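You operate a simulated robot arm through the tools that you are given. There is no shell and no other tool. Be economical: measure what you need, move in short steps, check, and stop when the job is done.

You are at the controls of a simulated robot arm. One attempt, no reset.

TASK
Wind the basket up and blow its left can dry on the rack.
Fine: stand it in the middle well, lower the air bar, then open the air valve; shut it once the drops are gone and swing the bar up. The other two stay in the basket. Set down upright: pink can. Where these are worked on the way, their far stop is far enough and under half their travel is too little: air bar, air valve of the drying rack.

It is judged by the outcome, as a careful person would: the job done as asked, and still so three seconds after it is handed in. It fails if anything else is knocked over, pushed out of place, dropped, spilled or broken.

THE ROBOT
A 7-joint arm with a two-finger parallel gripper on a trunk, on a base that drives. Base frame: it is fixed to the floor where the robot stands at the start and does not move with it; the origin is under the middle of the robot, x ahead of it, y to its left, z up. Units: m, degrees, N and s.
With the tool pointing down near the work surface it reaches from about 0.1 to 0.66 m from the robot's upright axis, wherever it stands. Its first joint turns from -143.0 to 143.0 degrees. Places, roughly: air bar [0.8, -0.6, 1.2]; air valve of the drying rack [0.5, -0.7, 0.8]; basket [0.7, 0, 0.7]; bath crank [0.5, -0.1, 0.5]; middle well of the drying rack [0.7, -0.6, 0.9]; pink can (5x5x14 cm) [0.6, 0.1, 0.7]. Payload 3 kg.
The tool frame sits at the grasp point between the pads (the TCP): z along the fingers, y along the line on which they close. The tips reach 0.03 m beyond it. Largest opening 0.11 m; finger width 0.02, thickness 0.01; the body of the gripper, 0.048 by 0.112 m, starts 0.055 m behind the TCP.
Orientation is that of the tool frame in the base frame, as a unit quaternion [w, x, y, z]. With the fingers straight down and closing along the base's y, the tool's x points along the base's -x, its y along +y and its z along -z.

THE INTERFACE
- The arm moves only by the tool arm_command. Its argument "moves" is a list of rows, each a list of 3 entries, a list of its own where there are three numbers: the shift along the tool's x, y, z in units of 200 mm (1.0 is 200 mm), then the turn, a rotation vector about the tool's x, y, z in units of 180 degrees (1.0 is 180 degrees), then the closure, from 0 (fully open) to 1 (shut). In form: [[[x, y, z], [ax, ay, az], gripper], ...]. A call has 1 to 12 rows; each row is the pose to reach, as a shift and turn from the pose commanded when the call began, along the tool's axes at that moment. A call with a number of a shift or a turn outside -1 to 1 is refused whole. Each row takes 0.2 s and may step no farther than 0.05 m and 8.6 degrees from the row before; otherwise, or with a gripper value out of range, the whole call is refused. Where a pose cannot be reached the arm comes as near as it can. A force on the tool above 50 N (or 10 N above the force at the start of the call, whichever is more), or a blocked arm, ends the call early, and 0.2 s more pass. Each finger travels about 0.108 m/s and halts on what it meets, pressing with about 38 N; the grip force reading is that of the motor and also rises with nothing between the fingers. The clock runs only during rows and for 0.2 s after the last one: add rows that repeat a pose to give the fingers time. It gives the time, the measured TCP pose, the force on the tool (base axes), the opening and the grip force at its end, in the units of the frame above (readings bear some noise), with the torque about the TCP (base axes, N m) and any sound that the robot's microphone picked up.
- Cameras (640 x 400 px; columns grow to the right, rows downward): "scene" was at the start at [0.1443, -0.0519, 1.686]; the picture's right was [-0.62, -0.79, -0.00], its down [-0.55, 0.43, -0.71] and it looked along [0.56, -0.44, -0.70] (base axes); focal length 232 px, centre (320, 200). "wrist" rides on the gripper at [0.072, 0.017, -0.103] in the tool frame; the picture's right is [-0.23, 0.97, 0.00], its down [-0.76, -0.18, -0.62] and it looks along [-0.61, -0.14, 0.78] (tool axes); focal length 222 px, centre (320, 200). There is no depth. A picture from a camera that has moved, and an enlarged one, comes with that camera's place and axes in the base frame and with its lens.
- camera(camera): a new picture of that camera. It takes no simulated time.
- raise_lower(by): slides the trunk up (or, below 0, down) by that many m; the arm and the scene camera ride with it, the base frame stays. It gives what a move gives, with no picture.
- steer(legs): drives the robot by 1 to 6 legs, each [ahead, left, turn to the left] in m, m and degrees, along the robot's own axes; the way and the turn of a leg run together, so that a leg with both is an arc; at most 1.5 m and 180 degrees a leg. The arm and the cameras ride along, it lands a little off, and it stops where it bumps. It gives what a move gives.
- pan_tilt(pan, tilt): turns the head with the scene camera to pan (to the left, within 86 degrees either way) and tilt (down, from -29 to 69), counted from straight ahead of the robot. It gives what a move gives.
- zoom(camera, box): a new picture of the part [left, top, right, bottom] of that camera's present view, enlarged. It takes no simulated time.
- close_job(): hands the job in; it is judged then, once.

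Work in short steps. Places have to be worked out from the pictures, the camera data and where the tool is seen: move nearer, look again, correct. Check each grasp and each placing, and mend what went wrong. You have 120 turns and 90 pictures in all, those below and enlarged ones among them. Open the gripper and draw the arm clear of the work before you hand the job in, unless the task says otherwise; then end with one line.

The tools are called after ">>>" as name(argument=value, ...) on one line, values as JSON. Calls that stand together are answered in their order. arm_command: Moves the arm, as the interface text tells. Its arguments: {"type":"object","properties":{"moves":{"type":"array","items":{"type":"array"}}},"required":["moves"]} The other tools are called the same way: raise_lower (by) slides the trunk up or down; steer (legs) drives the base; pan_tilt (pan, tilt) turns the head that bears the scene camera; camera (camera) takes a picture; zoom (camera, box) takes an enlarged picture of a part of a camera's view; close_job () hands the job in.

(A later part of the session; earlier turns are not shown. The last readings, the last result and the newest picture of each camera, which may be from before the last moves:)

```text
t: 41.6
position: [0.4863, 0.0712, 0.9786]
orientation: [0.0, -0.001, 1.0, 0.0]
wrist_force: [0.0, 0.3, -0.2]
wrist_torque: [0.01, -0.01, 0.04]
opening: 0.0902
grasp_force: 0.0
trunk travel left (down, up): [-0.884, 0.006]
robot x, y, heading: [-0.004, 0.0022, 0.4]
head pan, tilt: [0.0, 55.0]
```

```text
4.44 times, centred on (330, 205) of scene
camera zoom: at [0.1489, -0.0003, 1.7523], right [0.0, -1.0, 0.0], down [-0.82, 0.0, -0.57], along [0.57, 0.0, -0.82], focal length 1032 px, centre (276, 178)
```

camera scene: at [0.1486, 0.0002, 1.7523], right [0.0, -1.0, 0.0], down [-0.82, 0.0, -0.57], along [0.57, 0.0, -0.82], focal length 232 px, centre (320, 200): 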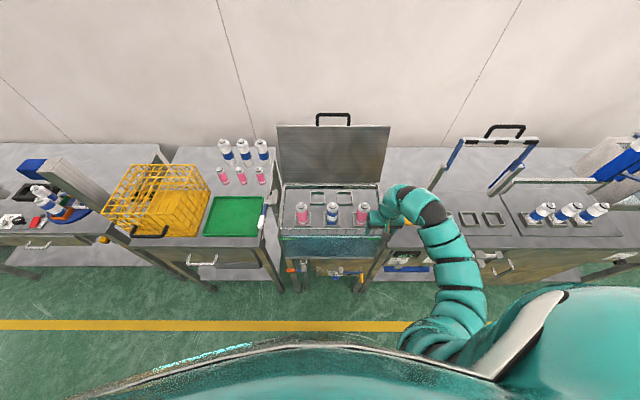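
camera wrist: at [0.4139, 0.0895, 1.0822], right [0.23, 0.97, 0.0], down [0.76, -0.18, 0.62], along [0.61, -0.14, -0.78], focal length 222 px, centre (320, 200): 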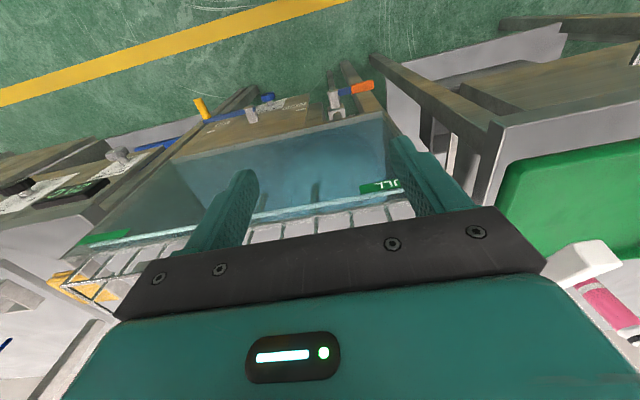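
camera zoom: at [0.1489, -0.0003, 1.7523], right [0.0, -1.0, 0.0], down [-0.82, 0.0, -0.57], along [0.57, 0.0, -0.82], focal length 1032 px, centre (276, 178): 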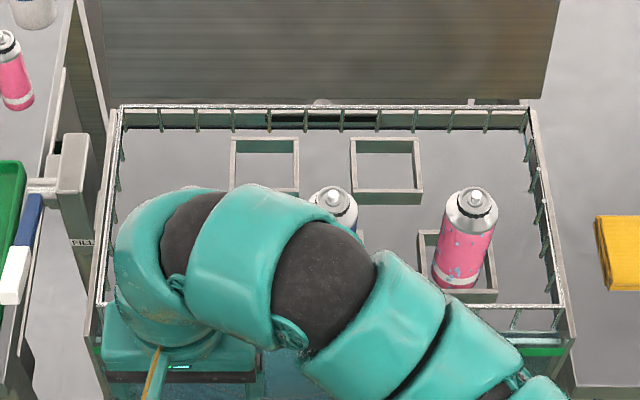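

The hand is at (0.486, 0.071, 0.979). I lift to z≈1.017 and slide halfway in, then check.

>>> arm_command(moves=[[[0, 0, -0.19], [0, 0, 0], 0.18], [[-0.2, 0, -0.19], [0, 0, 0], 0.18], [[-0.35, 0, -0.19], [0, 0, 0], 0.18]])

>>> camera(camera="wrist")

>>> zoom(camera="scene", box=[260, 160, 400, 250])

```text
t: 42.5
position: [0.5571, 0.0738, 1.0209]
orientation: [-0.001, 0.0, 1.0, -0.001]
wrist_force: [-0.8, 0.3, 0.6]
wrist_torque: [0.0, -0.03, 0.01]
opening: 0.0902
grasp_force: 0.1
trunk travel left (down, up): [-0.884, 0.006]
robot x, y, heading: [-0.0017, 0.0008, 0.1]
head pan, tilt: [0.0, 55.0]
```

```text
54 pictures are left
camera wrist: at [0.4836, 0.0908, 1.1239], right [0.23, 0.97, 0.0], down [0.76, -0.18, 0.62], along [0.61, -0.14, -0.78], focal length 222 px, centre (320, 200)
```

wrist: 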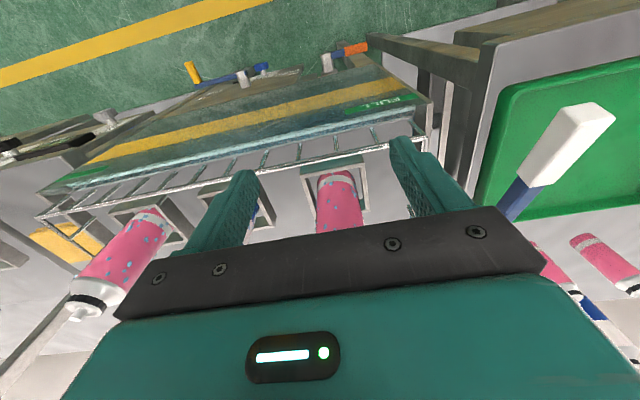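

```text
4.44 times, centred on (330, 205) of scene
camera zoom: at [0.1491, 0.0005, 1.7523], right [0.0, -1.0, 0.0], down [-0.82, 0.0, -0.57], along [0.57, 0.0, -0.82], focal length 1032 px, centre (276, 178)
```

zoom: 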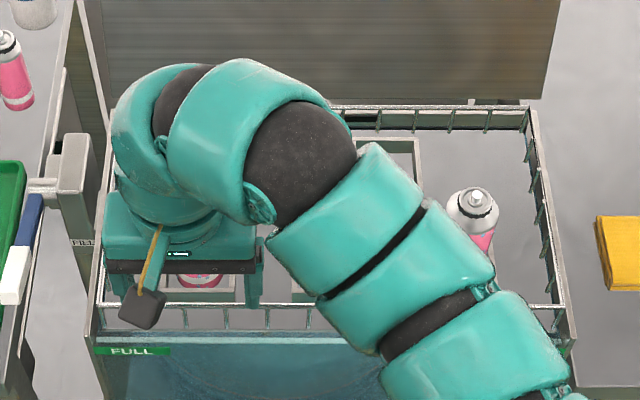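

The can lies centred between the fingers at y≈0.075. I slide the rest of the way in to x≈0.63.

>>> arm_command(moves=[[[-0.15, 0.01, 0], [0, 0, 0], 0.18], [[-0.27, 0.01, 0], [0, 0, 0], 0.18], [[-0.37, 0.01, 0], [0, 0, 0], 0.18]])

>>> camera(camera="wrist")

>>> zoom(camera="scene", box=[260, 160, 400, 250])

```text
t: 43.2
position: [0.6322, 0.0765, 1.018]
orientation: [-0.001, 0.0, 1.0, 0.0]
wrist_force: [-0.9, 0.1, 0.0]
wrist_torque: [0.03, -0.05, 0.03]
opening: 0.0902
grasp_force: 0.1
trunk travel left (down, up): [-0.884, 0.006]
robot x, y, heading: [-0.0015, -0.0014, 0.2]
head pan, tilt: [0.0, 55.0]
```

```text
52 pictures are left
camera wrist: at [0.5584, 0.0938, 1.1217], right [0.23, 0.97, 0.0], down [0.76, -0.18, 0.62], along [0.61, -0.14, -0.78], focal length 222 px, centre (320, 200)
```

wrist: 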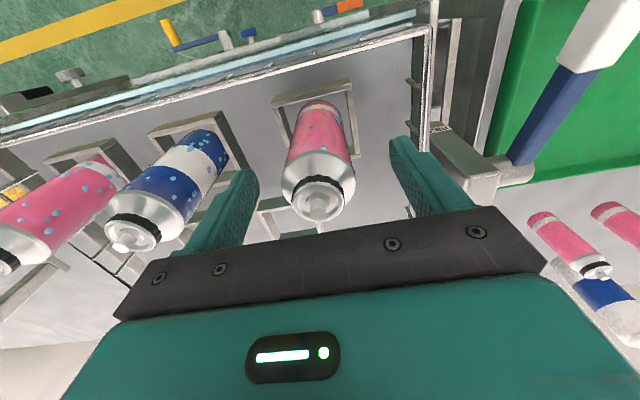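

```text
4.44 times, centred on (330, 205) of scene
camera zoom: at [0.1499, 0.0012, 1.7522], right [0.0, -1.0, 0.0], down [-0.82, 0.0, -0.57], along [0.57, 0.0, -0.82], focal length 1032 px, centre (276, 178)
```

zoom: 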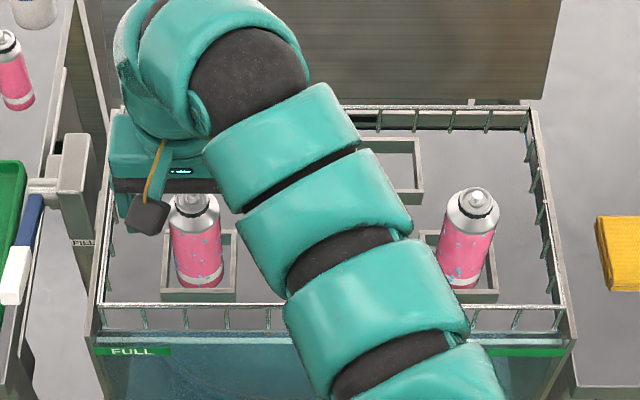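

The can is centred between the fingers with its nozzle just under the palm. I lower 2 cm and close gently.

>>> arm_command(moves=[[[0.01, 0, 0.05], [0, 0, 0], 0.18], [[0.01, 0, 0.1], [0, 0, 0], 0.18], [[0.01, 0, 0.1], [0, 0, 0], 0.4], [[0.01, 0, 0.1], [0, 0, 0], 0.6], [[0.01, 0, 0.1], [0, 0, 0], 0.8], [[0.01, 0, 0.1], [0, 0, 0], 0.8]])

>>> camera(camera="wrist")

```text
t: 44.6
position: [0.6296, 0.0756, 0.9975]
orientation: [0.001, -0.001, 1.0, 0.0]
wrist_force: [0.1, -0.5, 0.1]
wrist_torque: [0.03, 0.01, 0.02]
opening: 0.044
grasp_force: 38.2
trunk travel left (down, up): [-0.884, 0.006]
robot x, y, heading: [-0.0027, -0.0008, 0.3]
head pan, tilt: [0.0, 55.0]
```

```text
50 pictures are left
camera wrist: at [0.5564, 0.092, 1.1021], right [0.23, 0.97, 0.0], down [0.76, -0.18, 0.62], along [0.61, -0.14, -0.78], focal length 222 px, centre (320, 200)
```

wrist: 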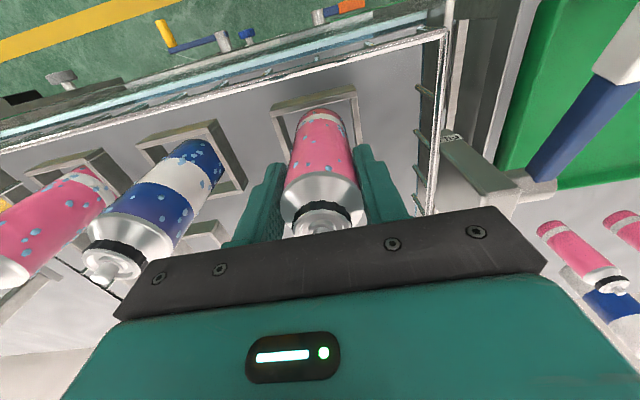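

The can is gripped at 44 mm. I lift 5 cm first to see that it comes along and that the height is reachable.

>>> arm_command(moves=[[[0, 0, -0.1], [0, 0, 0], 0.85], [[0, 0, -0.2], [0, 0, 0], 0.85], [[0, 0, -0.25], [0, 0, 0], 0.85]])

>>> camera(camera="wrist")

>>> zoom(camera="scene", box=[260, 160, 400, 250])

```text
t: 45.5
position: [0.6298, 0.076, 1.0475]
orientation: [0.0, 0.0, 1.0, 0.0]
wrist_force: [-0.2, 0.3, -1.1]
wrist_torque: [0.04, 0.02, -0.04]
opening: 0.0437
grasp_force: 37.8
trunk travel left (down, up): [-0.884, 0.006]
robot x, y, heading: [-0.0036, -0.0001, 0.3]
head pan, tilt: [0.0, 55.0]
```

```text
49 pictures are left
camera wrist: at [0.5565, 0.0926, 1.1518], right [0.23, 0.97, 0.0], down [0.76, -0.18, 0.62], along [0.61, -0.14, -0.78], focal length 222 px, centre (320, 200)
```

wrist: 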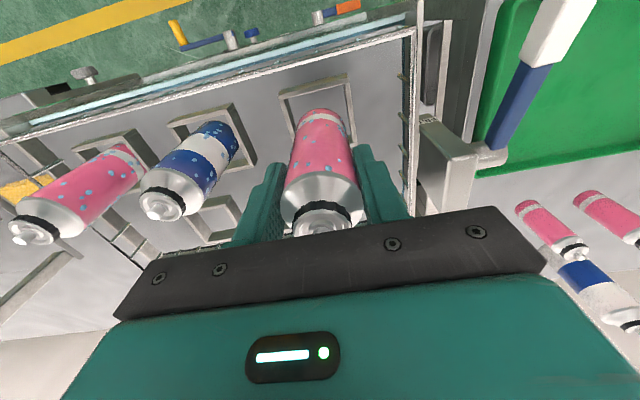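

```text
4.44 times, centred on (330, 205) of scene
camera zoom: at [0.1493, 0.0002, 1.7522], right [0.0, -1.0, 0.0], down [-0.82, 0.0, -0.57], along [0.57, 0.0, -0.82], focal length 1032 px, centre (276, 178)
```

zoom: 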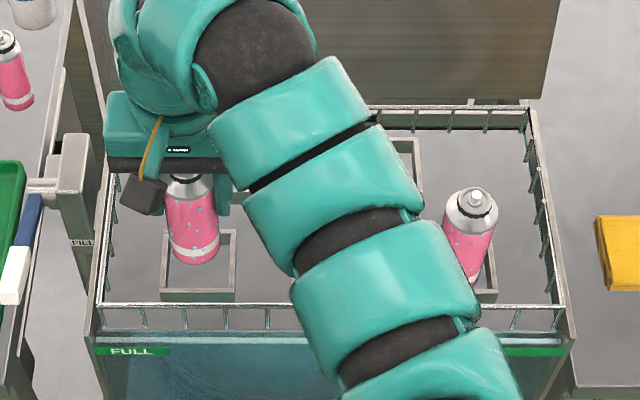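

The can is out of its well. I lift another 3.5 cm to clear the rail.

>>> arm_command(moves=[[[0, 0, -0.1], [0, 0, 0], 0.85], [[0, 0, -0.175], [0, 0, 0], 0.85]])

```text
t: 46.0
position: [0.6283, 0.0751, 1.0835]
orientation: [0.0, 0.0, 1.0, 0.0]
wrist_force: [0.2, 0.0, -1.7]
wrist_torque: [0.0, -0.01, 0.02]
opening: 0.0437
grasp_force: 38.4
trunk travel left (down, up): [-0.884, 0.006]
robot x, y, heading: [-0.0026, 0.0003, 0.1]
head pan, tilt: [0.0, 55.0]
```

>>> arm_command(moves=[[[0.02, 0, -0.06], [0, 0, 0], 0.85]])

>>> zoom(camera="wrist", box=[220, 60, 460, 220])

```text
t: 46.5
position: [0.6252, 0.074, 1.0948]
orientation: [0.001, 0.0, 1.0, 0.0]
wrist_force: [-0.4, -0.6, -0.7]
wrist_torque: [-0.01, -0.02, -0.04]
opening: 0.0441
grasp_force: 38.0
trunk travel left (down, up): [-0.884, 0.006]
robot x, y, heading: [-0.0031, 0.0041, 0.2]
head pan, tilt: [0.0, 55.0]
```

```text
2.50 times, centred on (340, 140) of wrist
camera zoom: at [0.5521, 0.0909, 1.199], right [0.23, 0.97, 0.0], down [0.76, -0.18, 0.62], along [0.61, -0.14, -0.78], focal length 555 px, centre (270, 350)
```

zoom: 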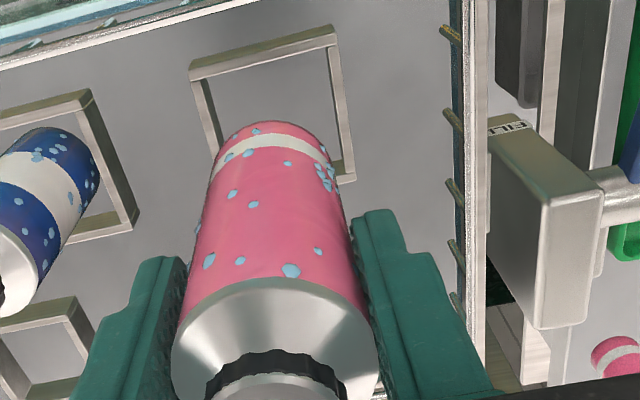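

It clears with about 3 cm to spare. I draw the can straight back over the front rail.

>>> arm_command(moves=[[[0.2, 0, 0], [0, 0, 0], 0.85], [[0.4, 0, 0], [0, 0, 0], 0.85], [[0.6, 0, 0], [0, 0, 0], 0.85], [[0.8, 0, 0], [0, 0, 0], 0.85], [[0.95, 0, 0], [0, 0, 0], 0.85]])

>>> camera(camera="scene")

```text
t: 47.6
position: [0.4263, 0.0947, 1.0761]
orientation: [-0.001, -0.001, 1.0, 0.006]
wrist_force: [0.1, -0.6, -1.3]
wrist_torque: [0.05, 0.04, -0.01]
opening: 0.0439
grasp_force: 37.3
out of reach, approached as far as the arm can: row 1, 2, 3, 4, 5
trunk travel left (down, up): [-0.884, 0.006]
robot x, y, heading: [-0.0025, 0.0027, 0.4]
head pan, tilt: [0.0, 55.0]
```

```text
46 pictures are left
camera scene: at [0.1492, -0.0024, 1.7523], right [0.0, -1.0, 0.0], down [-0.82, 0.0, -0.57], along [0.57, 0.0, -0.82], focal length 232 px, centre (320, 200)
```

scene: 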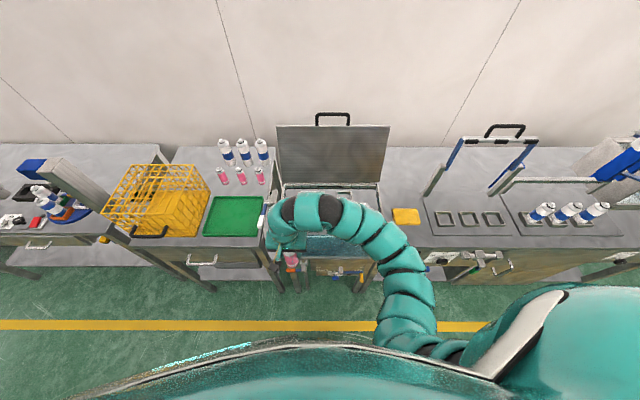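

The can is clear of the basket. I drive sideways to the right to stand before the drying rack.

>>> steer(legs=[[0, -0.5, 0]])

>>> camera(camera="scene")

>>> camera(camera="wrist")

```text
t: 50.6
position: [0.4278, -0.413, 1.0754]
orientation: [0.001, 0.002, 1.0, 0.006]
wrist_force: [0.9, -0.4, -1.1]
wrist_torque: [0.01, 0.02, 0.0]
opening: 0.0439
grasp_force: 38.4
trunk travel left (down, up): [-0.884, 0.006]
robot x, y, heading: [-0.001, -0.5028, -0.4]
head pan, tilt: [0.0, 55.0]
```

```text
45 pictures are left
camera scene: at [0.1499, -0.5078, 1.7523], right [0.0, -1.0, 0.0], down [-0.82, 0.0, -0.57], along [0.57, 0.0, -0.82], focal length 232 px, centre (320, 200)
```

scene: 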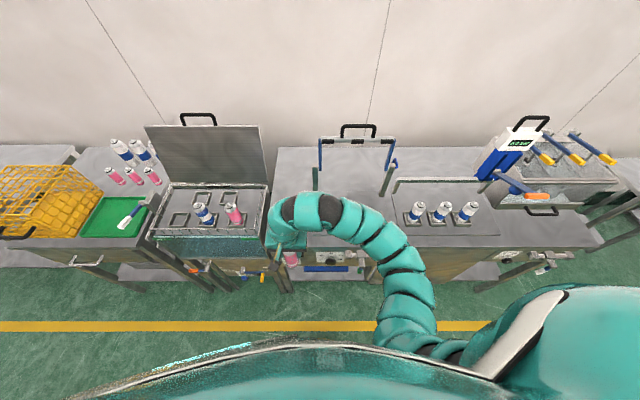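

```text
44 pictures are left
camera wrist: at [0.3549, -0.397, 1.1794], right [0.23, 0.97, 0.01], down [0.76, -0.19, 0.62], along [0.61, -0.14, -0.78], focal length 222 px, centre (320, 200)
```

wrist: 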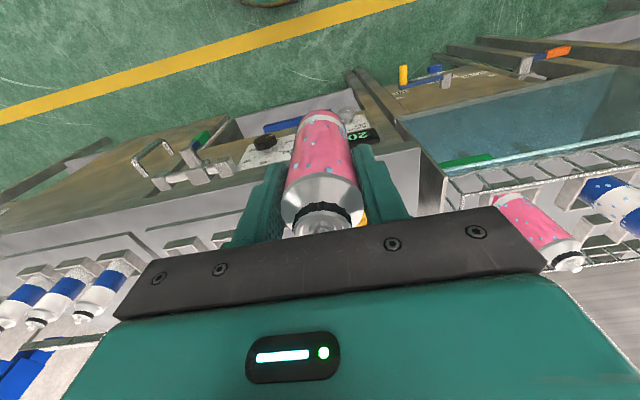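

The other two cans still stand in the basket. Earlier views put the middle well at about (0.66, -0.643) with its rim near z 0.885; I drive right so that it lies straight ahead.

>>> steer(legs=[[0, -0.14, 0]])

>>> camera(camera="wrist")

```text
t: 52.0
position: [0.4277, -0.5551, 1.0762]
orientation: [0.001, 0.001, 1.0, 0.006]
wrist_force: [0.8, -0.6, -0.8]
wrist_torque: [0.03, 0.01, -0.01]
opening: 0.0438
grasp_force: 37.6
trunk travel left (down, up): [-0.884, 0.006]
robot x, y, heading: [-0.0011, -0.6516, 0.1]
head pan, tilt: [0.0, 55.0]
```

```text
43 pictures are left
camera wrist: at [0.3547, -0.5396, 1.1795], right [0.23, 0.97, 0.01], down [0.76, -0.19, 0.62], along [0.61, -0.13, -0.78], focal length 222 px, centre (320, 200)
```

wrist: 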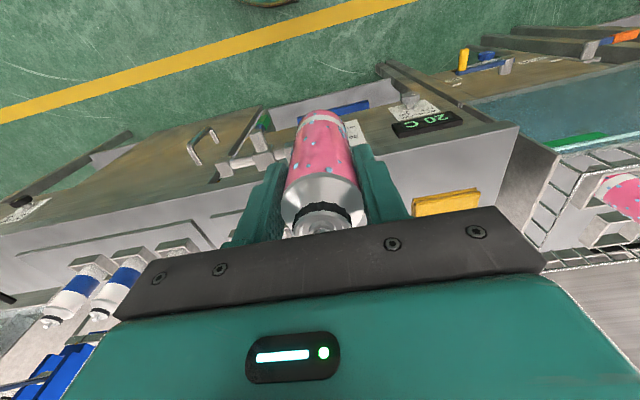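

I move the can to above the near side of the middle well and look again.

>>> arm_command(moves=[[[-0.1, -0.15, 0], [0, 0, 0], 0.85], [[-0.25, -0.3, 0], [0, 0, 0], 0.85], [[-0.4, -0.44, 0], [0, 0, 0], 0.85], [[-0.6, -0.44, 0], [0, 0, 0], 0.85], [[-0.8, -0.44, 0], [0, 0, 0], 0.85]])

>>> camera(camera="wrist")

>>> zoom(camera="scene", box=[240, 120, 420, 260])

```text
t: 53.2
position: [0.5871, -0.6425, 1.0741]
orientation: [0.0, 0.0, 1.0, 0.006]
wrist_force: [0.8, 0.0, -1.4]
wrist_torque: [0.0, -0.01, -0.02]
opening: 0.044
grasp_force: 38.5
trunk travel left (down, up): [-0.884, 0.006]
robot x, y, heading: [-0.0002, -0.6475, 0.1]
head pan, tilt: [0.0, 55.0]
```

```text
42 pictures are left
camera wrist: at [0.5145, -0.6267, 1.1781], right [0.23, 0.97, 0.01], down [0.76, -0.19, 0.62], along [0.61, -0.14, -0.78], focal length 222 px, centre (320, 200)
```

wrist: 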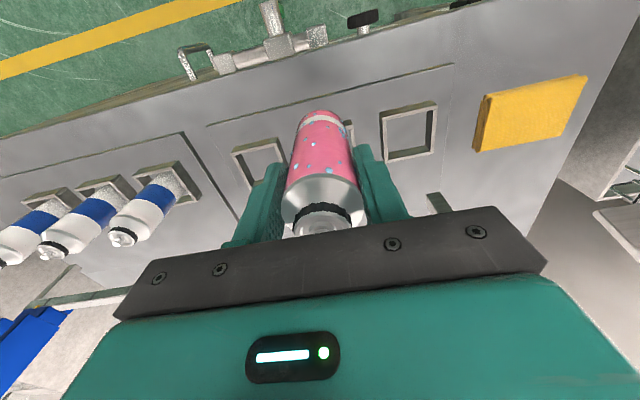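

```text
2.86 times, centred on (330, 190) of scene
camera zoom: at [0.1508, -0.6491, 1.7522], right [0.0, -1.0, 0.0], down [-0.82, 0.0, -0.57], along [0.57, 0.0, -0.82], focal length 663 px, centre (291, 229)
```

zoom: 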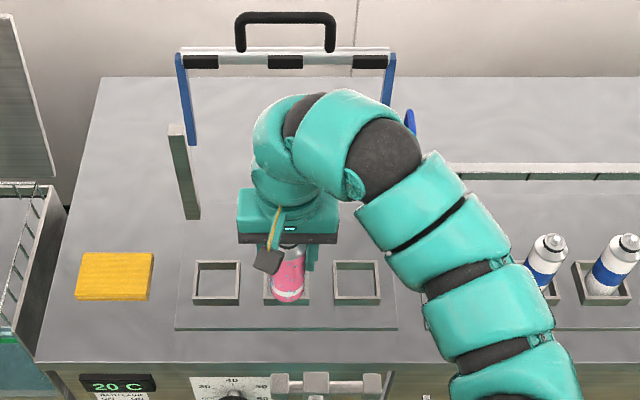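

Both views agree that the middle well is at (0.656, -0.641) with its rim near z 0.88. The can hangs about 9 mm ahead of the TCP with its bottom about 9.2 cm below it. I move over the well and lower to just above the rim.

>>> arm_command(moves=[[[-0.15, 0.008, 0], [0, 0, 0], 0.85], [[-0.305, 0.008, 0], [0, 0, 0], 0.85], [[-0.305, 0.008, 0.2], [0, 0, 0], 0.85], [[-0.305, 0.008, 0.37], [0, 0, 0], 0.85]])

>>> zoom(camera="wrist", box=[200, 40, 440, 200])

>>> zoom(camera="scene", box=[260, 160, 380, 240])

```text
t: 54.2
position: [0.65, -0.6403, 0.9998]
orientation: [0.002, 0.001, 1.0, 0.005]
wrist_force: [-0.3, -0.3, -0.9]
wrist_torque: [-0.04, 0.0, 0.03]
opening: 0.0441
grasp_force: 37.7
trunk travel left (down, up): [-0.884, 0.006]
robot x, y, heading: [-0.0023, -0.646, 0.0]
head pan, tilt: [0.0, 55.0]
```

```text
2.50 times, centred on (320, 120) of wrist
camera zoom: at [0.576, -0.6234, 1.1044], right [0.23, 0.97, 0.01], down [0.76, -0.19, 0.62], along [0.61, -0.13, -0.78], focal length 555 px, centre (320, 400)
```

zoom: 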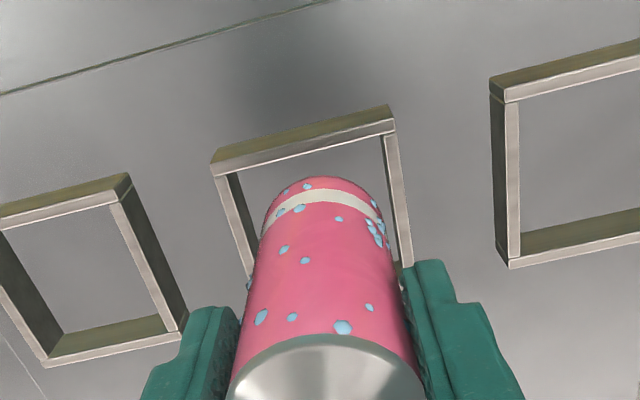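

```text
5.00 times, centred on (320, 200) of scene
camera zoom: at [0.1503, -0.6487, 1.7522], right [0.0, -1.0, 0.0], down [-0.82, 0.0, -0.57], along [0.57, 0.0, -0.82], focal length 1161 px, centre (320, 200)
```

zoom: 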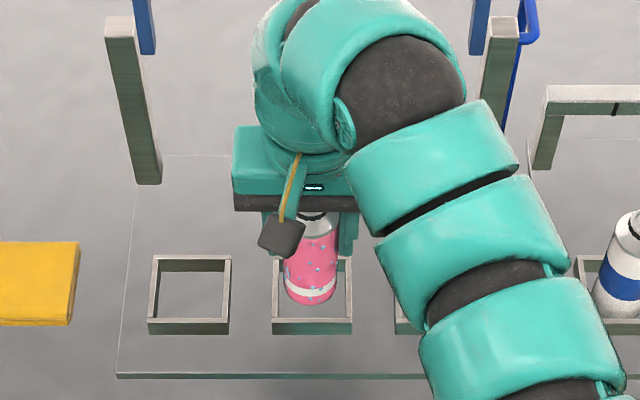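

The well centre comes out at about (0.662, -0.641) and the can's bottom at (0.655, -0.642). I shift 6 mm forward and lower until the bottom is inside the rim.

>>> arm_command(moves=[[[-0.03, 0, 0], [0, 0, 0], 0.85], [[-0.03, 0, 0.08], [0, 0, 0], 0.85], [[-0.03, 0, 0.14], [0, 0, 0], 0.85]])

>>> zoom(camera="wrist", box=[200, 40, 440, 200])

>>> zoom(camera="scene", box=[290, 190, 350, 240])

```text
t: 55.0
position: [0.6545, -0.6409, 0.972]
orientation: [0.002, 0.001, 1.0, 0.004]
wrist_force: [0.2, 0.2, -1.5]
wrist_torque: [0.0, 0.01, 0.01]
opening: 0.044
grasp_force: 37.7
trunk travel left (down, up): [-0.884, 0.006]
robot x, y, heading: [-0.0042, -0.6522, 0.1]
head pan, tilt: [0.0, 55.0]
```

```text
2.50 times, centred on (320, 120) of wrist
camera zoom: at [0.5817, -0.6241, 1.0759], right [0.23, 0.97, 0.01], down [0.76, -0.19, 0.62], along [0.61, -0.13, -0.78], focal length 555 px, centre (320, 400)
```

zoom: 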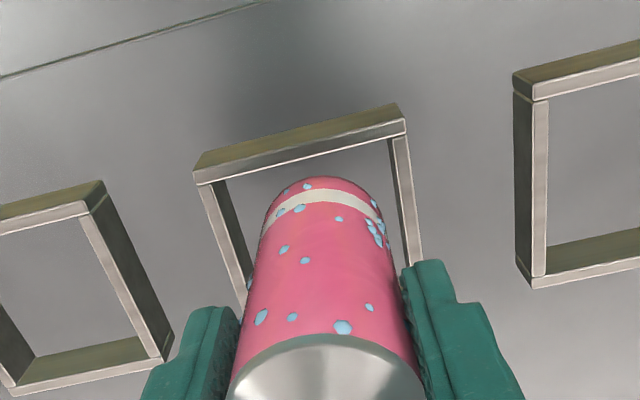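

```text
8.00 times, centred on (320, 215) of scene
camera zoom: at [0.1503, -0.6491, 1.7522], right [0.0, -1.0, 0.0], down [-0.82, 0.0, -0.57], along [0.57, 0.0, -0.82], focal length 1857 px, centre (320, 80)
```

zoom: 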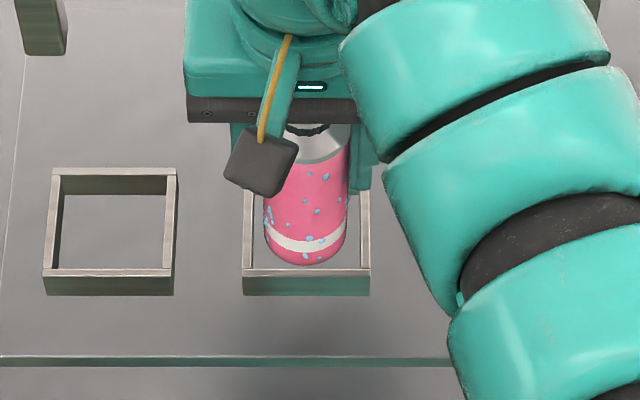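

The can sits at rim level, centred sideways and with a few millimetres of gap to the front wall. I shift 2 mm forward and lower further, watching the force.

>>> arm_command(moves=[[[-0.01, 0, 0], [0, 0, 0], 0.85], [[-0.01, 0, 0.04], [0, 0, 0], 0.85], [[-0.01, 0, 0.06], [0, 0, 0], 0.85]])

>>> arm_command(moves=[[[0, 0, 0.015], [0, 0, 0], 0.85], [[0, 0, 0.03], [0, 0, 0], 0.85]])

>>> zoom(camera="scene", box=[290, 190, 350, 240])

```text
t: 55.8
position: [0.6574, -0.6406, 0.966]
orientation: [0.006, 0.001, 1.0, 0.006]
wrist_force: [0.8, -2.8, 30.5]
wrist_torque: [-0.8, 0.14, 0.01]
opening: 0.044
grasp_force: 38.5
trunk travel left (down, up): [-0.884, 0.006]
robot x, y, heading: [0.0001, -0.6461, -0.1]
head pan, tilt: [0.0, 55.0]
```

```text
t: 56.4
position: [0.6552, -0.6406, 0.9602]
orientation: [0.006, 0.001, 1.0, 0.006]
wrist_force: [4.6, -2.2, 48.1]
wrist_torque: [-0.88, -0.54, 0.05]
opening: 0.0439
grasp_force: 38.2
trunk travel left (down, up): [-0.884, 0.006]
robot x, y, heading: [-0.0048, -0.6508, 0.2]
head pan, tilt: [0.0, 55.0]
```

```text
8.00 times, centred on (320, 215) of scene
camera zoom: at [0.145, -0.6497, 1.7532], right [0.0, -1.0, 0.0], down [-0.82, 0.0, -0.58], along [0.58, 0.0, -0.82], focal length 1857 px, centre (320, 80)
```

zoom: 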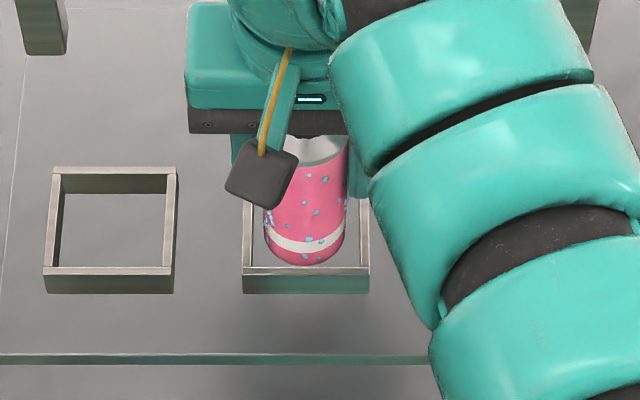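

There is contact with 48 N. I need to know whether it is the floor or the rim, so I ease up slightly and look with the wrist camera.

>>> arm_command(moves=[[[0, 0, -0.025], [0, 0, 0], 0.85]])

>>> zoom(camera="wrist", box=[220, 60, 420, 190])

```text
t: 56.8
position: [0.6554, -0.6403, 0.9601]
orientation: [0.0, 0.001, 1.0, 0.004]
wrist_force: [8.4, 2.2, 22.6]
wrist_torque: [-0.28, -0.89, 0.17]
opening: 0.0441
grasp_force: 38.2
trunk travel left (down, up): [-0.884, 0.006]
robot x, y, heading: [-0.0032, -0.6455, -0.1]
head pan, tilt: [0.0, 55.0]
```

```text
3.08 times, centred on (320, 125) of wrist
camera zoom: at [0.5823, -0.6241, 1.0639], right [0.23, 0.97, 0.01], down [0.76, -0.19, 0.62], along [0.61, -0.13, -0.78], focal length 684 px, centre (320, 431)
```

zoom: 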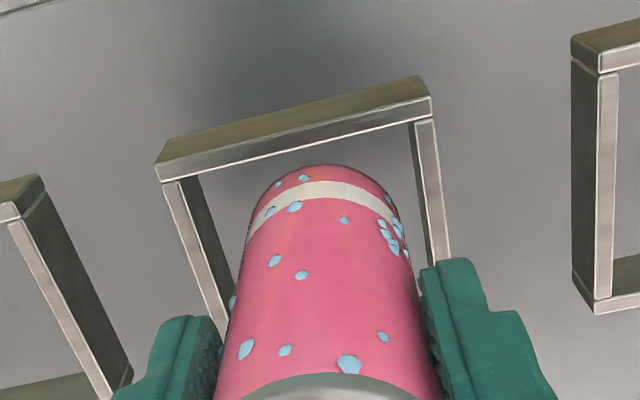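

Force and torque put the contact under the can's right bottom edge. I take a closer look at the can's foot from both cameras.

>>> zoom(camera="wrist", box=[260, 80, 370, 160])

>>> zoom(camera="scene", box=[305, 205, 337, 230])

```text
5.00 times, centred on (315, 120) of wrist
camera zoom: at [0.5823, -0.6241, 1.0639], right [0.23, 0.97, 0.01], down [0.76, -0.19, 0.62], along [0.61, -0.13, -0.78], focal length 1111 px, centre (345, 600)
```

zoom: 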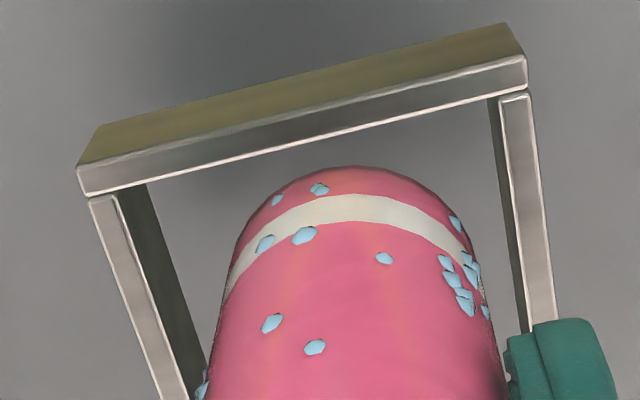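

```text
16.00 times, centred on (321, 218) of scene
camera zoom: at [0.1484, -0.6489, 1.7521], right [0.0, -1.0, 0.0], down [-0.82, 0.0, -0.57], along [0.57, 0.0, -0.82], focal length 3714 px, centre (304, -80)
```

zoom: 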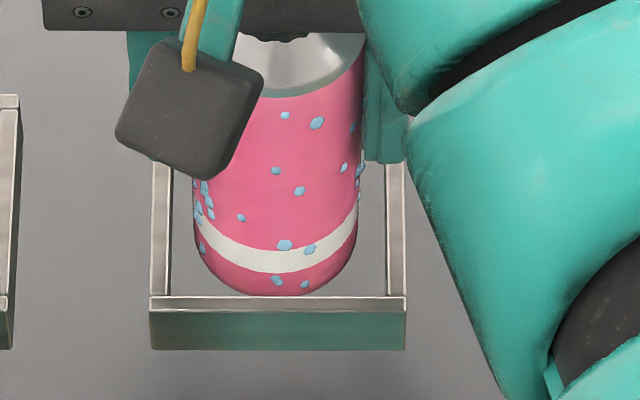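

The can's foot lies inside all four walls with clearance, so it is standing on the well floor. I open the fingers just a little, so that they still guard it, and check that it does not move.

>>> arm_command(moves=[[[0, 0, 0], [0, 0, 0], 0.55], [[0, 0, 0], [0, 0, 0], 0.48], [[0, 0, 0], [0, 0, 0], 0.48]])

>>> zoom(camera="wrist", box=[220, 60, 420, 190])

>>> zoom(camera="scene", box=[305, 205, 337, 230])

```text
t: 57.6
position: [0.6576, -0.6407, 0.9597]
orientation: [0.0, 0.001, 1.0, 0.006]
wrist_force: [0.4, 0.4, 0.6]
wrist_torque: [-0.01, 0.01, 0.0]
opening: 0.0571
grasp_force: 0.1
trunk travel left (down, up): [-0.884, 0.006]
robot x, y, heading: [-0.002, -0.6491, 0.2]
head pan, tilt: [0.0, 55.0]
```

```text
3.08 times, centred on (320, 125) of wrist
camera zoom: at [0.5839, -0.6247, 1.0637], right [0.23, 0.97, 0.01], down [0.76, -0.19, 0.62], along [0.61, -0.13, -0.78], focal length 684 px, centre (320, 431)
```

zoom: 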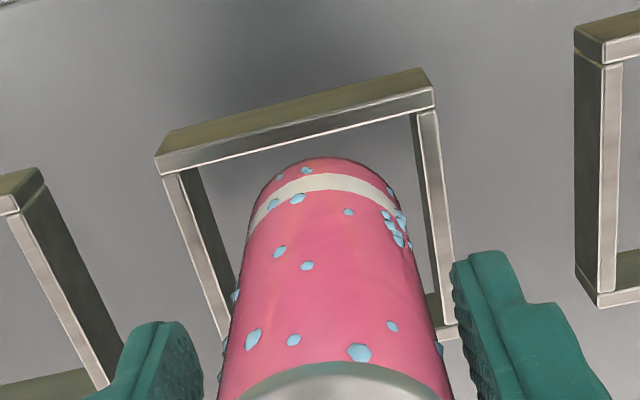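

```text
16.00 times, centred on (321, 218) of scene
camera zoom: at [0.1506, -0.6494, 1.7521], right [0.0, -1.0, 0.0], down [-0.82, 0.0, -0.57], along [0.57, 0.0, -0.82], focal length 3714 px, centre (304, -80)
```

zoom: 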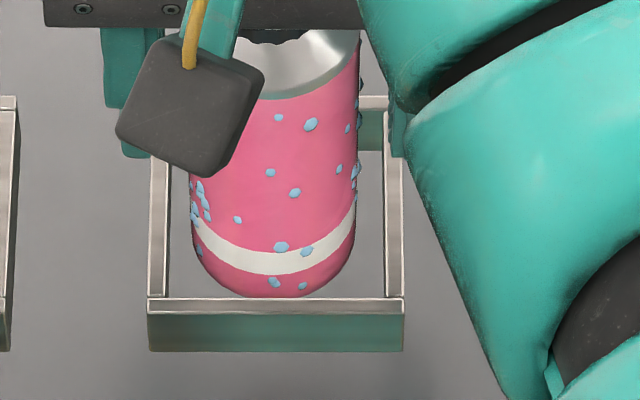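

Released, the can stays put and upright. I open wider and lift the hand straight off.

>>> arm_command(moves=[[[0, 0, 0], [0, 0, 0], 0.3], [[0, 0, 0], [0, 0, 0], 0.2], [[0, 0, -0.15], [0, 0, 0], 0.2], [[0, 0, -0.3], [0, 0, 0], 0.2], [[0, 0, -0.45], [0, 0, 0], 0.2], [[0.2, 0, -0.45], [0, 0, 0], 0.2], [[0.4, 0, -0.45], [0, 0, 0], 0.2], [[0.6, 0, -0.45], [0, 0, 0], 0.2], [[0.8, 0, -0.45], [0, 0, 0], 0.2]])

>>> camera(camera="wrist")

>>> zoom(camera="scene", box=[240, 120, 420, 260])

```text
t: 59.6
position: [0.498, -0.6418, 1.0499]
orientation: [0.002, 0.001, 1.0, 0.006]
wrist_force: [-0.1, -0.5, 0.5]
wrist_torque: [-0.02, -0.04, -0.01]
opening: 0.0881
grasp_force: 0.1
trunk travel left (down, up): [-0.884, 0.006]
robot x, y, heading: [-0.0024, -0.6487, -0.0]
head pan, tilt: [0.0, 55.0]
```

```text
30 pictures are left
camera wrist: at [0.4249, -0.6255, 1.1542], right [0.23, 0.97, 0.01], down [0.76, -0.19, 0.62], along [0.61, -0.13, -0.78], focal length 222 px, centre (320, 200)
```

wrist: 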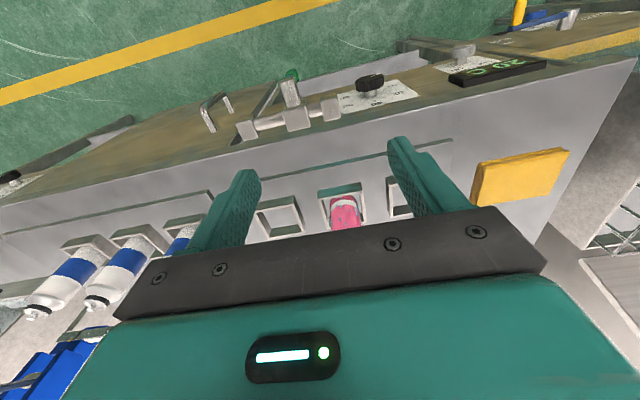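

```text
2.86 times, centred on (330, 190) of scene
camera zoom: at [0.149, -0.6496, 1.7524], right [0.0, -1.0, 0.0], down [-0.82, 0.0, -0.57], along [0.57, 0.0, -0.82], focal length 663 px, centre (291, 229)
```

zoom: 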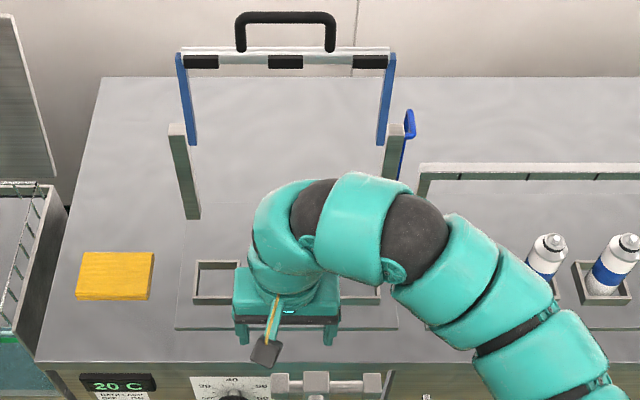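

The can stands free in the middle well. The air bar's handle top is at about (0.82, -0.643, 1.236), pivoting on posts near x 0.79, z 1.06. I turn the tool level again, rising a little, to go for the handle.

>>> arm_command(moves=[[[0, 0, -0.05], [0, -0.0455, 0], 0.2], [[0, 0, -0.1], [0, -0.0909, 0], 0.2], [[0, 0, -0.15], [0, -0.1364, 0], 0.2], [[0, 0, -0.2], [0, -0.1818, 0], 0.2], [[0, 0, -0.25], [0, -0.2273, 0], 0.2], [[0, 0, -0.3], [0, -0.2727, 0], 0.2], [[0, 0, -0.35], [0, -0.3182, 0], 0.2], [[0, 0, -0.4], [0, -0.3636, 0], 0.3], [[0, 0, -0.45], [0, -0.4091, 0], 0.3], [[0, 0, -0.5], [0, -0.4545, 0], 0.4], [[0, 0, -0.5], [0, -0.5, 0], 0.4]])

```text
t: 62.0
position: [0.5076, -0.6179, 1.1433]
orientation: [0.679, 0.016, 0.734, 0.023]
wrist_force: [-3.7, -6.2, 6.5]
wrist_torque: [-0.01, 0.44, 0.56]
opening: 0.066
grasp_force: 0.0
out of reach, approached as far as the arm can: row 3, 4, 5, 6, 7, 8, 9, 10
trunk travel left (down, up): [-0.884, 0.006]
robot x, y, heading: [-0.0018, -0.6444, 0.2]
head pan, tilt: [0.0, 55.0]
```

There is a small unexplained force, so I look at the arm's pose.

>>> camera(camera="scene")

```text
28 pictures are left
camera scene: at [0.1512, -0.6491, 1.7521], right [0.0, -1.0, 0.0], down [-0.82, 0.0, -0.57], along [0.57, 0.0, -0.82], focal length 232 px, centre (320, 200)
```

scene: 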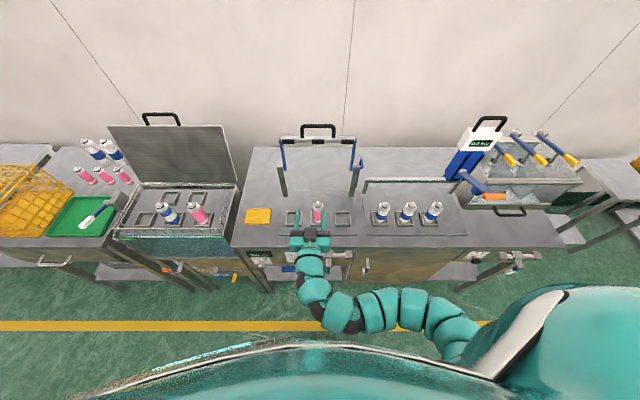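

Nothing is touched and the can stands well. I level the tool and roll it 90° so that the fingers close vertically around the handle's top bar, moving slightly forward and up.

>>> arm_command(moves=[[[-0.05, 0, 0.1], [0.003, -0.025, -0.0176], 0.4], [[-0.1, -0.05, 0.2], [0.003, -0.025, -0.0176], 0.4]])

>>> arm_command(moves=[[[0, 0, 0], [0, 0, 0.0455], 0.4], [[0, 0, 0], [0, 0, 0.0909], 0.4], [[0, 0, 0], [0, 0, 0.1364], 0.4], [[0, 0, 0], [0, 0, 0.1818], 0.4], [[0, 0, 0], [0, 0, 0.2273], 0.4], [[0, 0, 0], [0, 0, 0.2727], 0.4], [[0, 0, 0], [0, 0, 0.3182], 0.4], [[0, 0, 0], [0, 0, 0.3636], 0.4], [[0, 0, 0], [0, 0, 0.4091], 0.4], [[0, 0, 0], [0, 0, 0.4545], 0.4], [[0, 0, 0], [0, 0, 0.5], 0.4]])

```text
t: 62.6
position: [0.5367, -0.6527, 1.1687]
orientation: [0.736, -0.011, 0.677, -0.02]
wrist_force: [-0.2, 0.0, -0.2]
wrist_torque: [0.02, -0.01, 0.05]
opening: 0.0657
grasp_force: 0.1
trunk travel left (down, up): [-0.884, 0.006]
robot x, y, heading: [0.0008, -0.6473, 0.1]
head pan, tilt: [0.0, 55.0]
```

```text
t: 65.0
position: [0.5352, -0.6517, 1.1701]
orientation: [0.533, 0.471, 0.488, 0.506]
wrist_force: [0.2, 0.2, 0.1]
wrist_torque: [-0.01, -0.04, -0.01]
opening: 0.066
grasp_force: 0.1
trunk travel left (down, up): [-0.884, 0.006]
robot x, y, heading: [-0.0058, -0.6501, 0.1]
head pan, tilt: [0.0, 55.0]
```

I correct the small pitch error and move up and ahead to stand off from the handle.

>>> arm_command(moves=[[[0.01, 0.1, 0.2], [0.0267, 0, 0], 0.4], [[0.02, 0.2, 0.4], [0.0267, 0, 0], 0.4], [[0.03, 0.3, 0.6], [0.0267, 0, 0], 0.4], [[0.045, 0.33, 0.8], [0.0267, 0, 0], 0.4]])

>>> camera(camera="wrist")

>>> zoom(camera="scene", box=[240, 100, 400, 230])

```text
t: 66.0
position: [0.6914, -0.6416, 1.2487]
orientation: [0.513, 0.493, 0.509, 0.484]
wrist_force: [0.4, 0.2, 0.1]
wrist_torque: [0.03, -0.03, 0.01]
opening: 0.066
grasp_force: 0.0
trunk travel left (down, up): [-0.884, 0.006]
robot x, y, heading: [-0.0064, -0.645, -0.1]
head pan, tilt: [0.0, 55.0]
```

```text
27 pictures are left
camera wrist: at [0.588, -0.5668, 1.2632], right [0.0, -0.18, 0.98], down [-0.63, -0.76, -0.14], along [0.77, -0.62, -0.12], focal length 222 px, centre (320, 200)
```

wrist: 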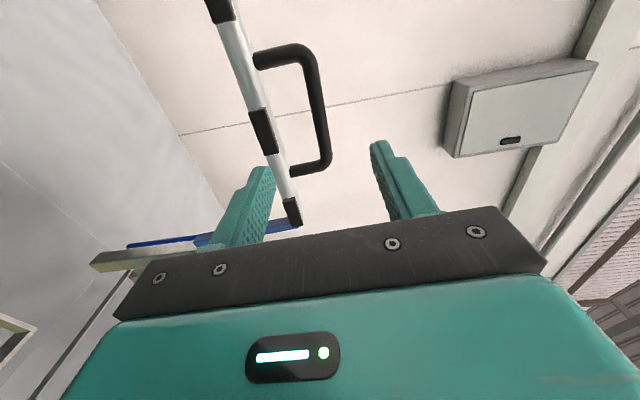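

```text
3.08 times, centred on (320, 165) of scene
camera zoom: at [0.1509, -0.649, 1.7522], right [0.0, -1.0, 0.0], down [-0.82, 0.0, -0.57], along [0.57, 0.0, -0.82], focal length 714 px, centre (320, 308)
```

zoom: 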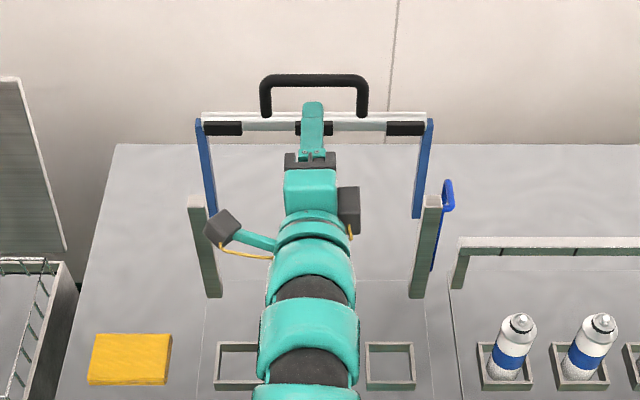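

The handle bar is at (0.808, -0.642, 1.249), level with the tool. I narrow the fingers to about 3.5 cm and slide them over it.

>>> arm_command(moves=[[[0, 0, 0], [0, 0, 0], 0.68], [[0, 0, 0], [0, 0, 0], 0.68], [[0, 0, 0.2], [0, 0, 0], 0.68], [[0, 0, 0.4], [0, 0, 0], 0.68], [[0, 0, 0.55], [0, 0, 0], 0.68]])

>>> camera(camera="wrist")

```text
t: 67.2
position: [0.8025, -0.6441, 1.2488]
orientation: [0.514, 0.493, 0.508, 0.485]
wrist_force: [0.1, 1.0, -1.3]
wrist_torque: [0.01, -0.05, 0.02]
opening: 0.0352
grasp_force: 0.0
trunk travel left (down, up): [-0.884, 0.006]
robot x, y, heading: [-0.0051, -0.6481, 0.2]
head pan, tilt: [0.0, 55.0]
```

```text
25 pictures are left
camera wrist: at [0.7003, -0.5694, 1.263], right [0.0, -0.18, 0.98], down [-0.63, -0.76, -0.14], along [0.77, -0.62, -0.11], focal length 222 px, centre (320, 200)
```

wrist: 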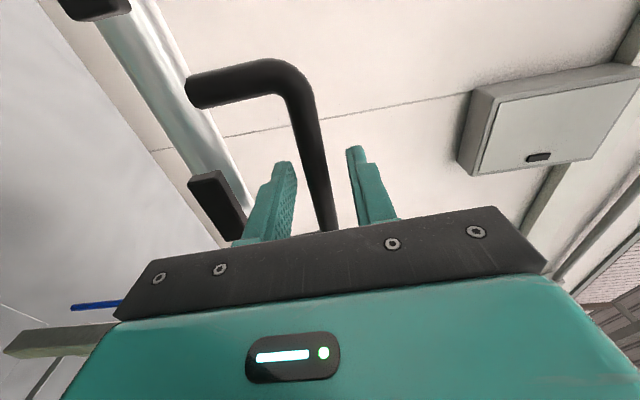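

The bar lies between the fingers. I close and start pulling the frame forward along its arc, about the pivot near (0.785, 1.05).

>>> arm_command(moves=[[[0, 0, 0], [0, 0, 0], 0.9], [[0, 0, 0], [0, 0, 0], 1], [[0, 0, 0], [0, 0, 0], 1], [[0, 0.006, -0.115], [0, 0, 0], 1], [[0, 0, -0.22], [0, 0, 0], 1], [[0, -0.015, -0.323], [0, 0, 0], 1]])

```text
t: 68.6
position: [0.7377, -0.6443, 1.2415]
orientation: [0.512, 0.495, 0.509, 0.484]
wrist_force: [4.1, -8.4, -23.4]
wrist_torque: [0.94, 0.35, 0.34]
opening: 0.0142
grasp_force: 45.1
trunk travel left (down, up): [-0.884, 0.006]
robot x, y, heading: [-0.0032, -0.6478, 0.1]
head pan, tilt: [0.0, 55.0]
```

It follows, but the frame pulls the hand down a little, so the pivot is nearer x 0.80. I adjust the arc and carry on.

>>> arm_command(moves=[[[0, -0.068, -0.1315], [0, 0, 0], 1], [[0, -0.1335, -0.255], [0, 0, 0], 1]])

```text
t: 69.2
position: [0.6857, -0.644, 1.2192]
orientation: [0.512, 0.493, 0.509, 0.485]
wrist_force: [2.5, -3.0, -8.5]
wrist_torque: [0.87, 0.28, 0.25]
opening: 0.0141
grasp_force: 44.6
trunk travel left (down, up): [-0.884, 0.006]
robot x, y, heading: [-0.0008, -0.6454, 0.1]
head pan, tilt: [0.0, 55.0]
```

>>> arm_command(moves=[[[0, -0.087, -0.113], [0, 0, 0], 1], [[0, -0.184, -0.213], [0, 0, 0], 1], [[0, -0.294, -0.299], [0, 0, 0], 1]])

>>> zoom(camera="scene", box=[240, 100, 400, 230])

```text
t: 70.0
position: [0.624, -0.645, 1.1595]
orientation: [0.514, 0.494, 0.508, 0.484]
wrist_force: [0.1, -2.0, -2.6]
wrist_torque: [0.86, 0.0, 0.99]
opening: 0.0143
grasp_force: 44.3
trunk travel left (down, up): [-0.884, 0.006]
robot x, y, heading: [-0.0026, -0.642, 0.1]
head pan, tilt: [0.0, 55.0]
```

```text
3.08 times, centred on (320, 165) of scene
camera zoom: at [0.15, -0.6502, 1.7523], right [0.0, -1.0, 0.0], down [-0.82, 0.0, -0.57], along [0.57, 0.0, -0.82], focal length 714 px, centre (320, 308)
```

zoom: 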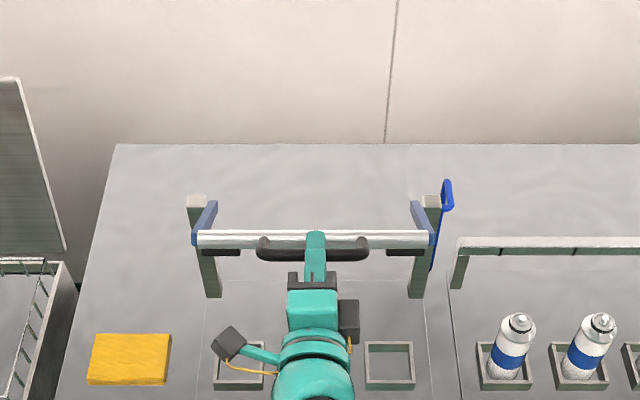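

The bar is coming down over the wells. I continue to near level, watching the force for the stop.

>>> arm_command(moves=[[[0, -0.121, -0.07], [0, 0, 0], 1], [[0, -0.25, -0.122], [0, 0, 0], 1]])

>>> arm_command(moves=[[[0, -0.07, -0.018], [0, 0, 0], 1], [[0, -0.135, -0.032], [0, 0, 0], 1]])

```text
t: 70.6
position: [0.6005, -0.6433, 1.108]
orientation: [0.512, 0.493, 0.51, 0.484]
wrist_force: [7.5, 2.3, -4.7]
wrist_torque: [0.9, 0.02, 1.37]
opening: 0.0142
grasp_force: 44.9
trunk travel left (down, up): [-0.884, 0.006]
robot x, y, heading: [0.0015, -0.6471, 0.3]
head pan, tilt: [0.0, 55.0]
```

```text
t: 71.2
position: [0.5948, -0.6445, 1.0812]
orientation: [0.512, 0.494, 0.51, 0.484]
wrist_force: [6.2, 11.7, -3.1]
wrist_torque: [0.92, 0.05, 1.03]
opening: 0.0145
grasp_force: 45.5
trunk travel left (down, up): [-0.884, 0.006]
robot x, y, heading: [-0.0038, -0.6468, 0.3]
head pan, tilt: [0.0, 55.0]
```

>>> arm_command(moves=[[[0, -0.07, -0.005], [0, 0, 0], 1], [[0, -0.14, -0.01], [0, 0, 0], 1]])

>>> zoom(camera="scene", box=[240, 130, 400, 260])

>>> camera(camera="wrist")

```text
t: 71.8
position: [0.5931, -0.6446, 1.0594]
orientation: [0.516, 0.491, 0.507, 0.487]
wrist_force: [13.7, 29.5, 28.7]
wrist_torque: [0.86, -0.36, 0.75]
opening: 0.0142
grasp_force: 45.2
trunk travel left (down, up): [-0.884, 0.006]
robot x, y, heading: [-0.0029, -0.6466, -0.0]
head pan, tilt: [0.0, 55.0]
```

```text
3.08 times, centred on (320, 195) of scene
camera zoom: at [0.149, -0.6436, 1.7531], right [0.0, -1.0, 0.0], down [-0.82, 0.0, -0.57], along [0.57, 0.0, -0.82], focal length 714 px, centre (320, 215)
```

zoom: 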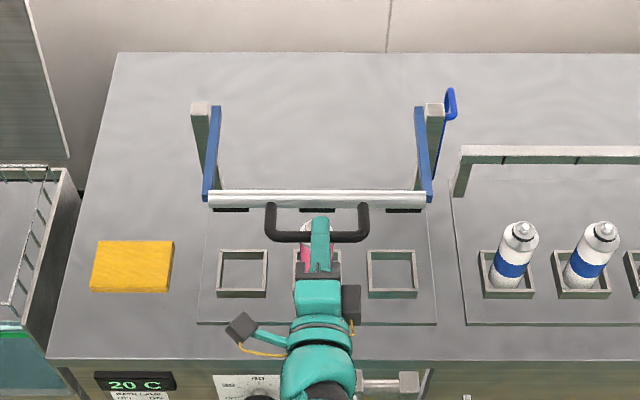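

```text
22 pictures are left
camera wrist: at [0.4899, -0.5698, 1.073], right [-0.01, -0.18, 0.98], down [-0.63, -0.76, -0.14], along [0.77, -0.62, -0.11], focal length 222 px, centre (320, 200)
```

wrist: 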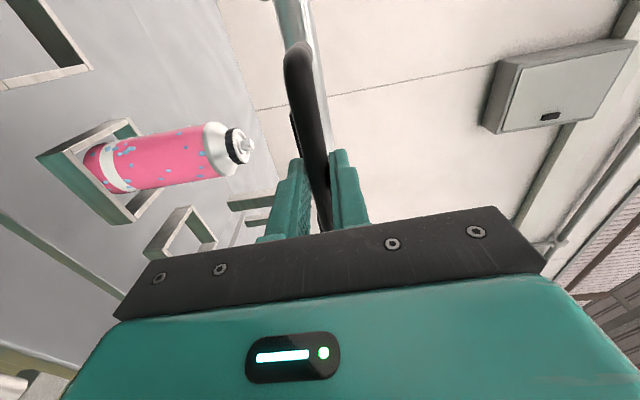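

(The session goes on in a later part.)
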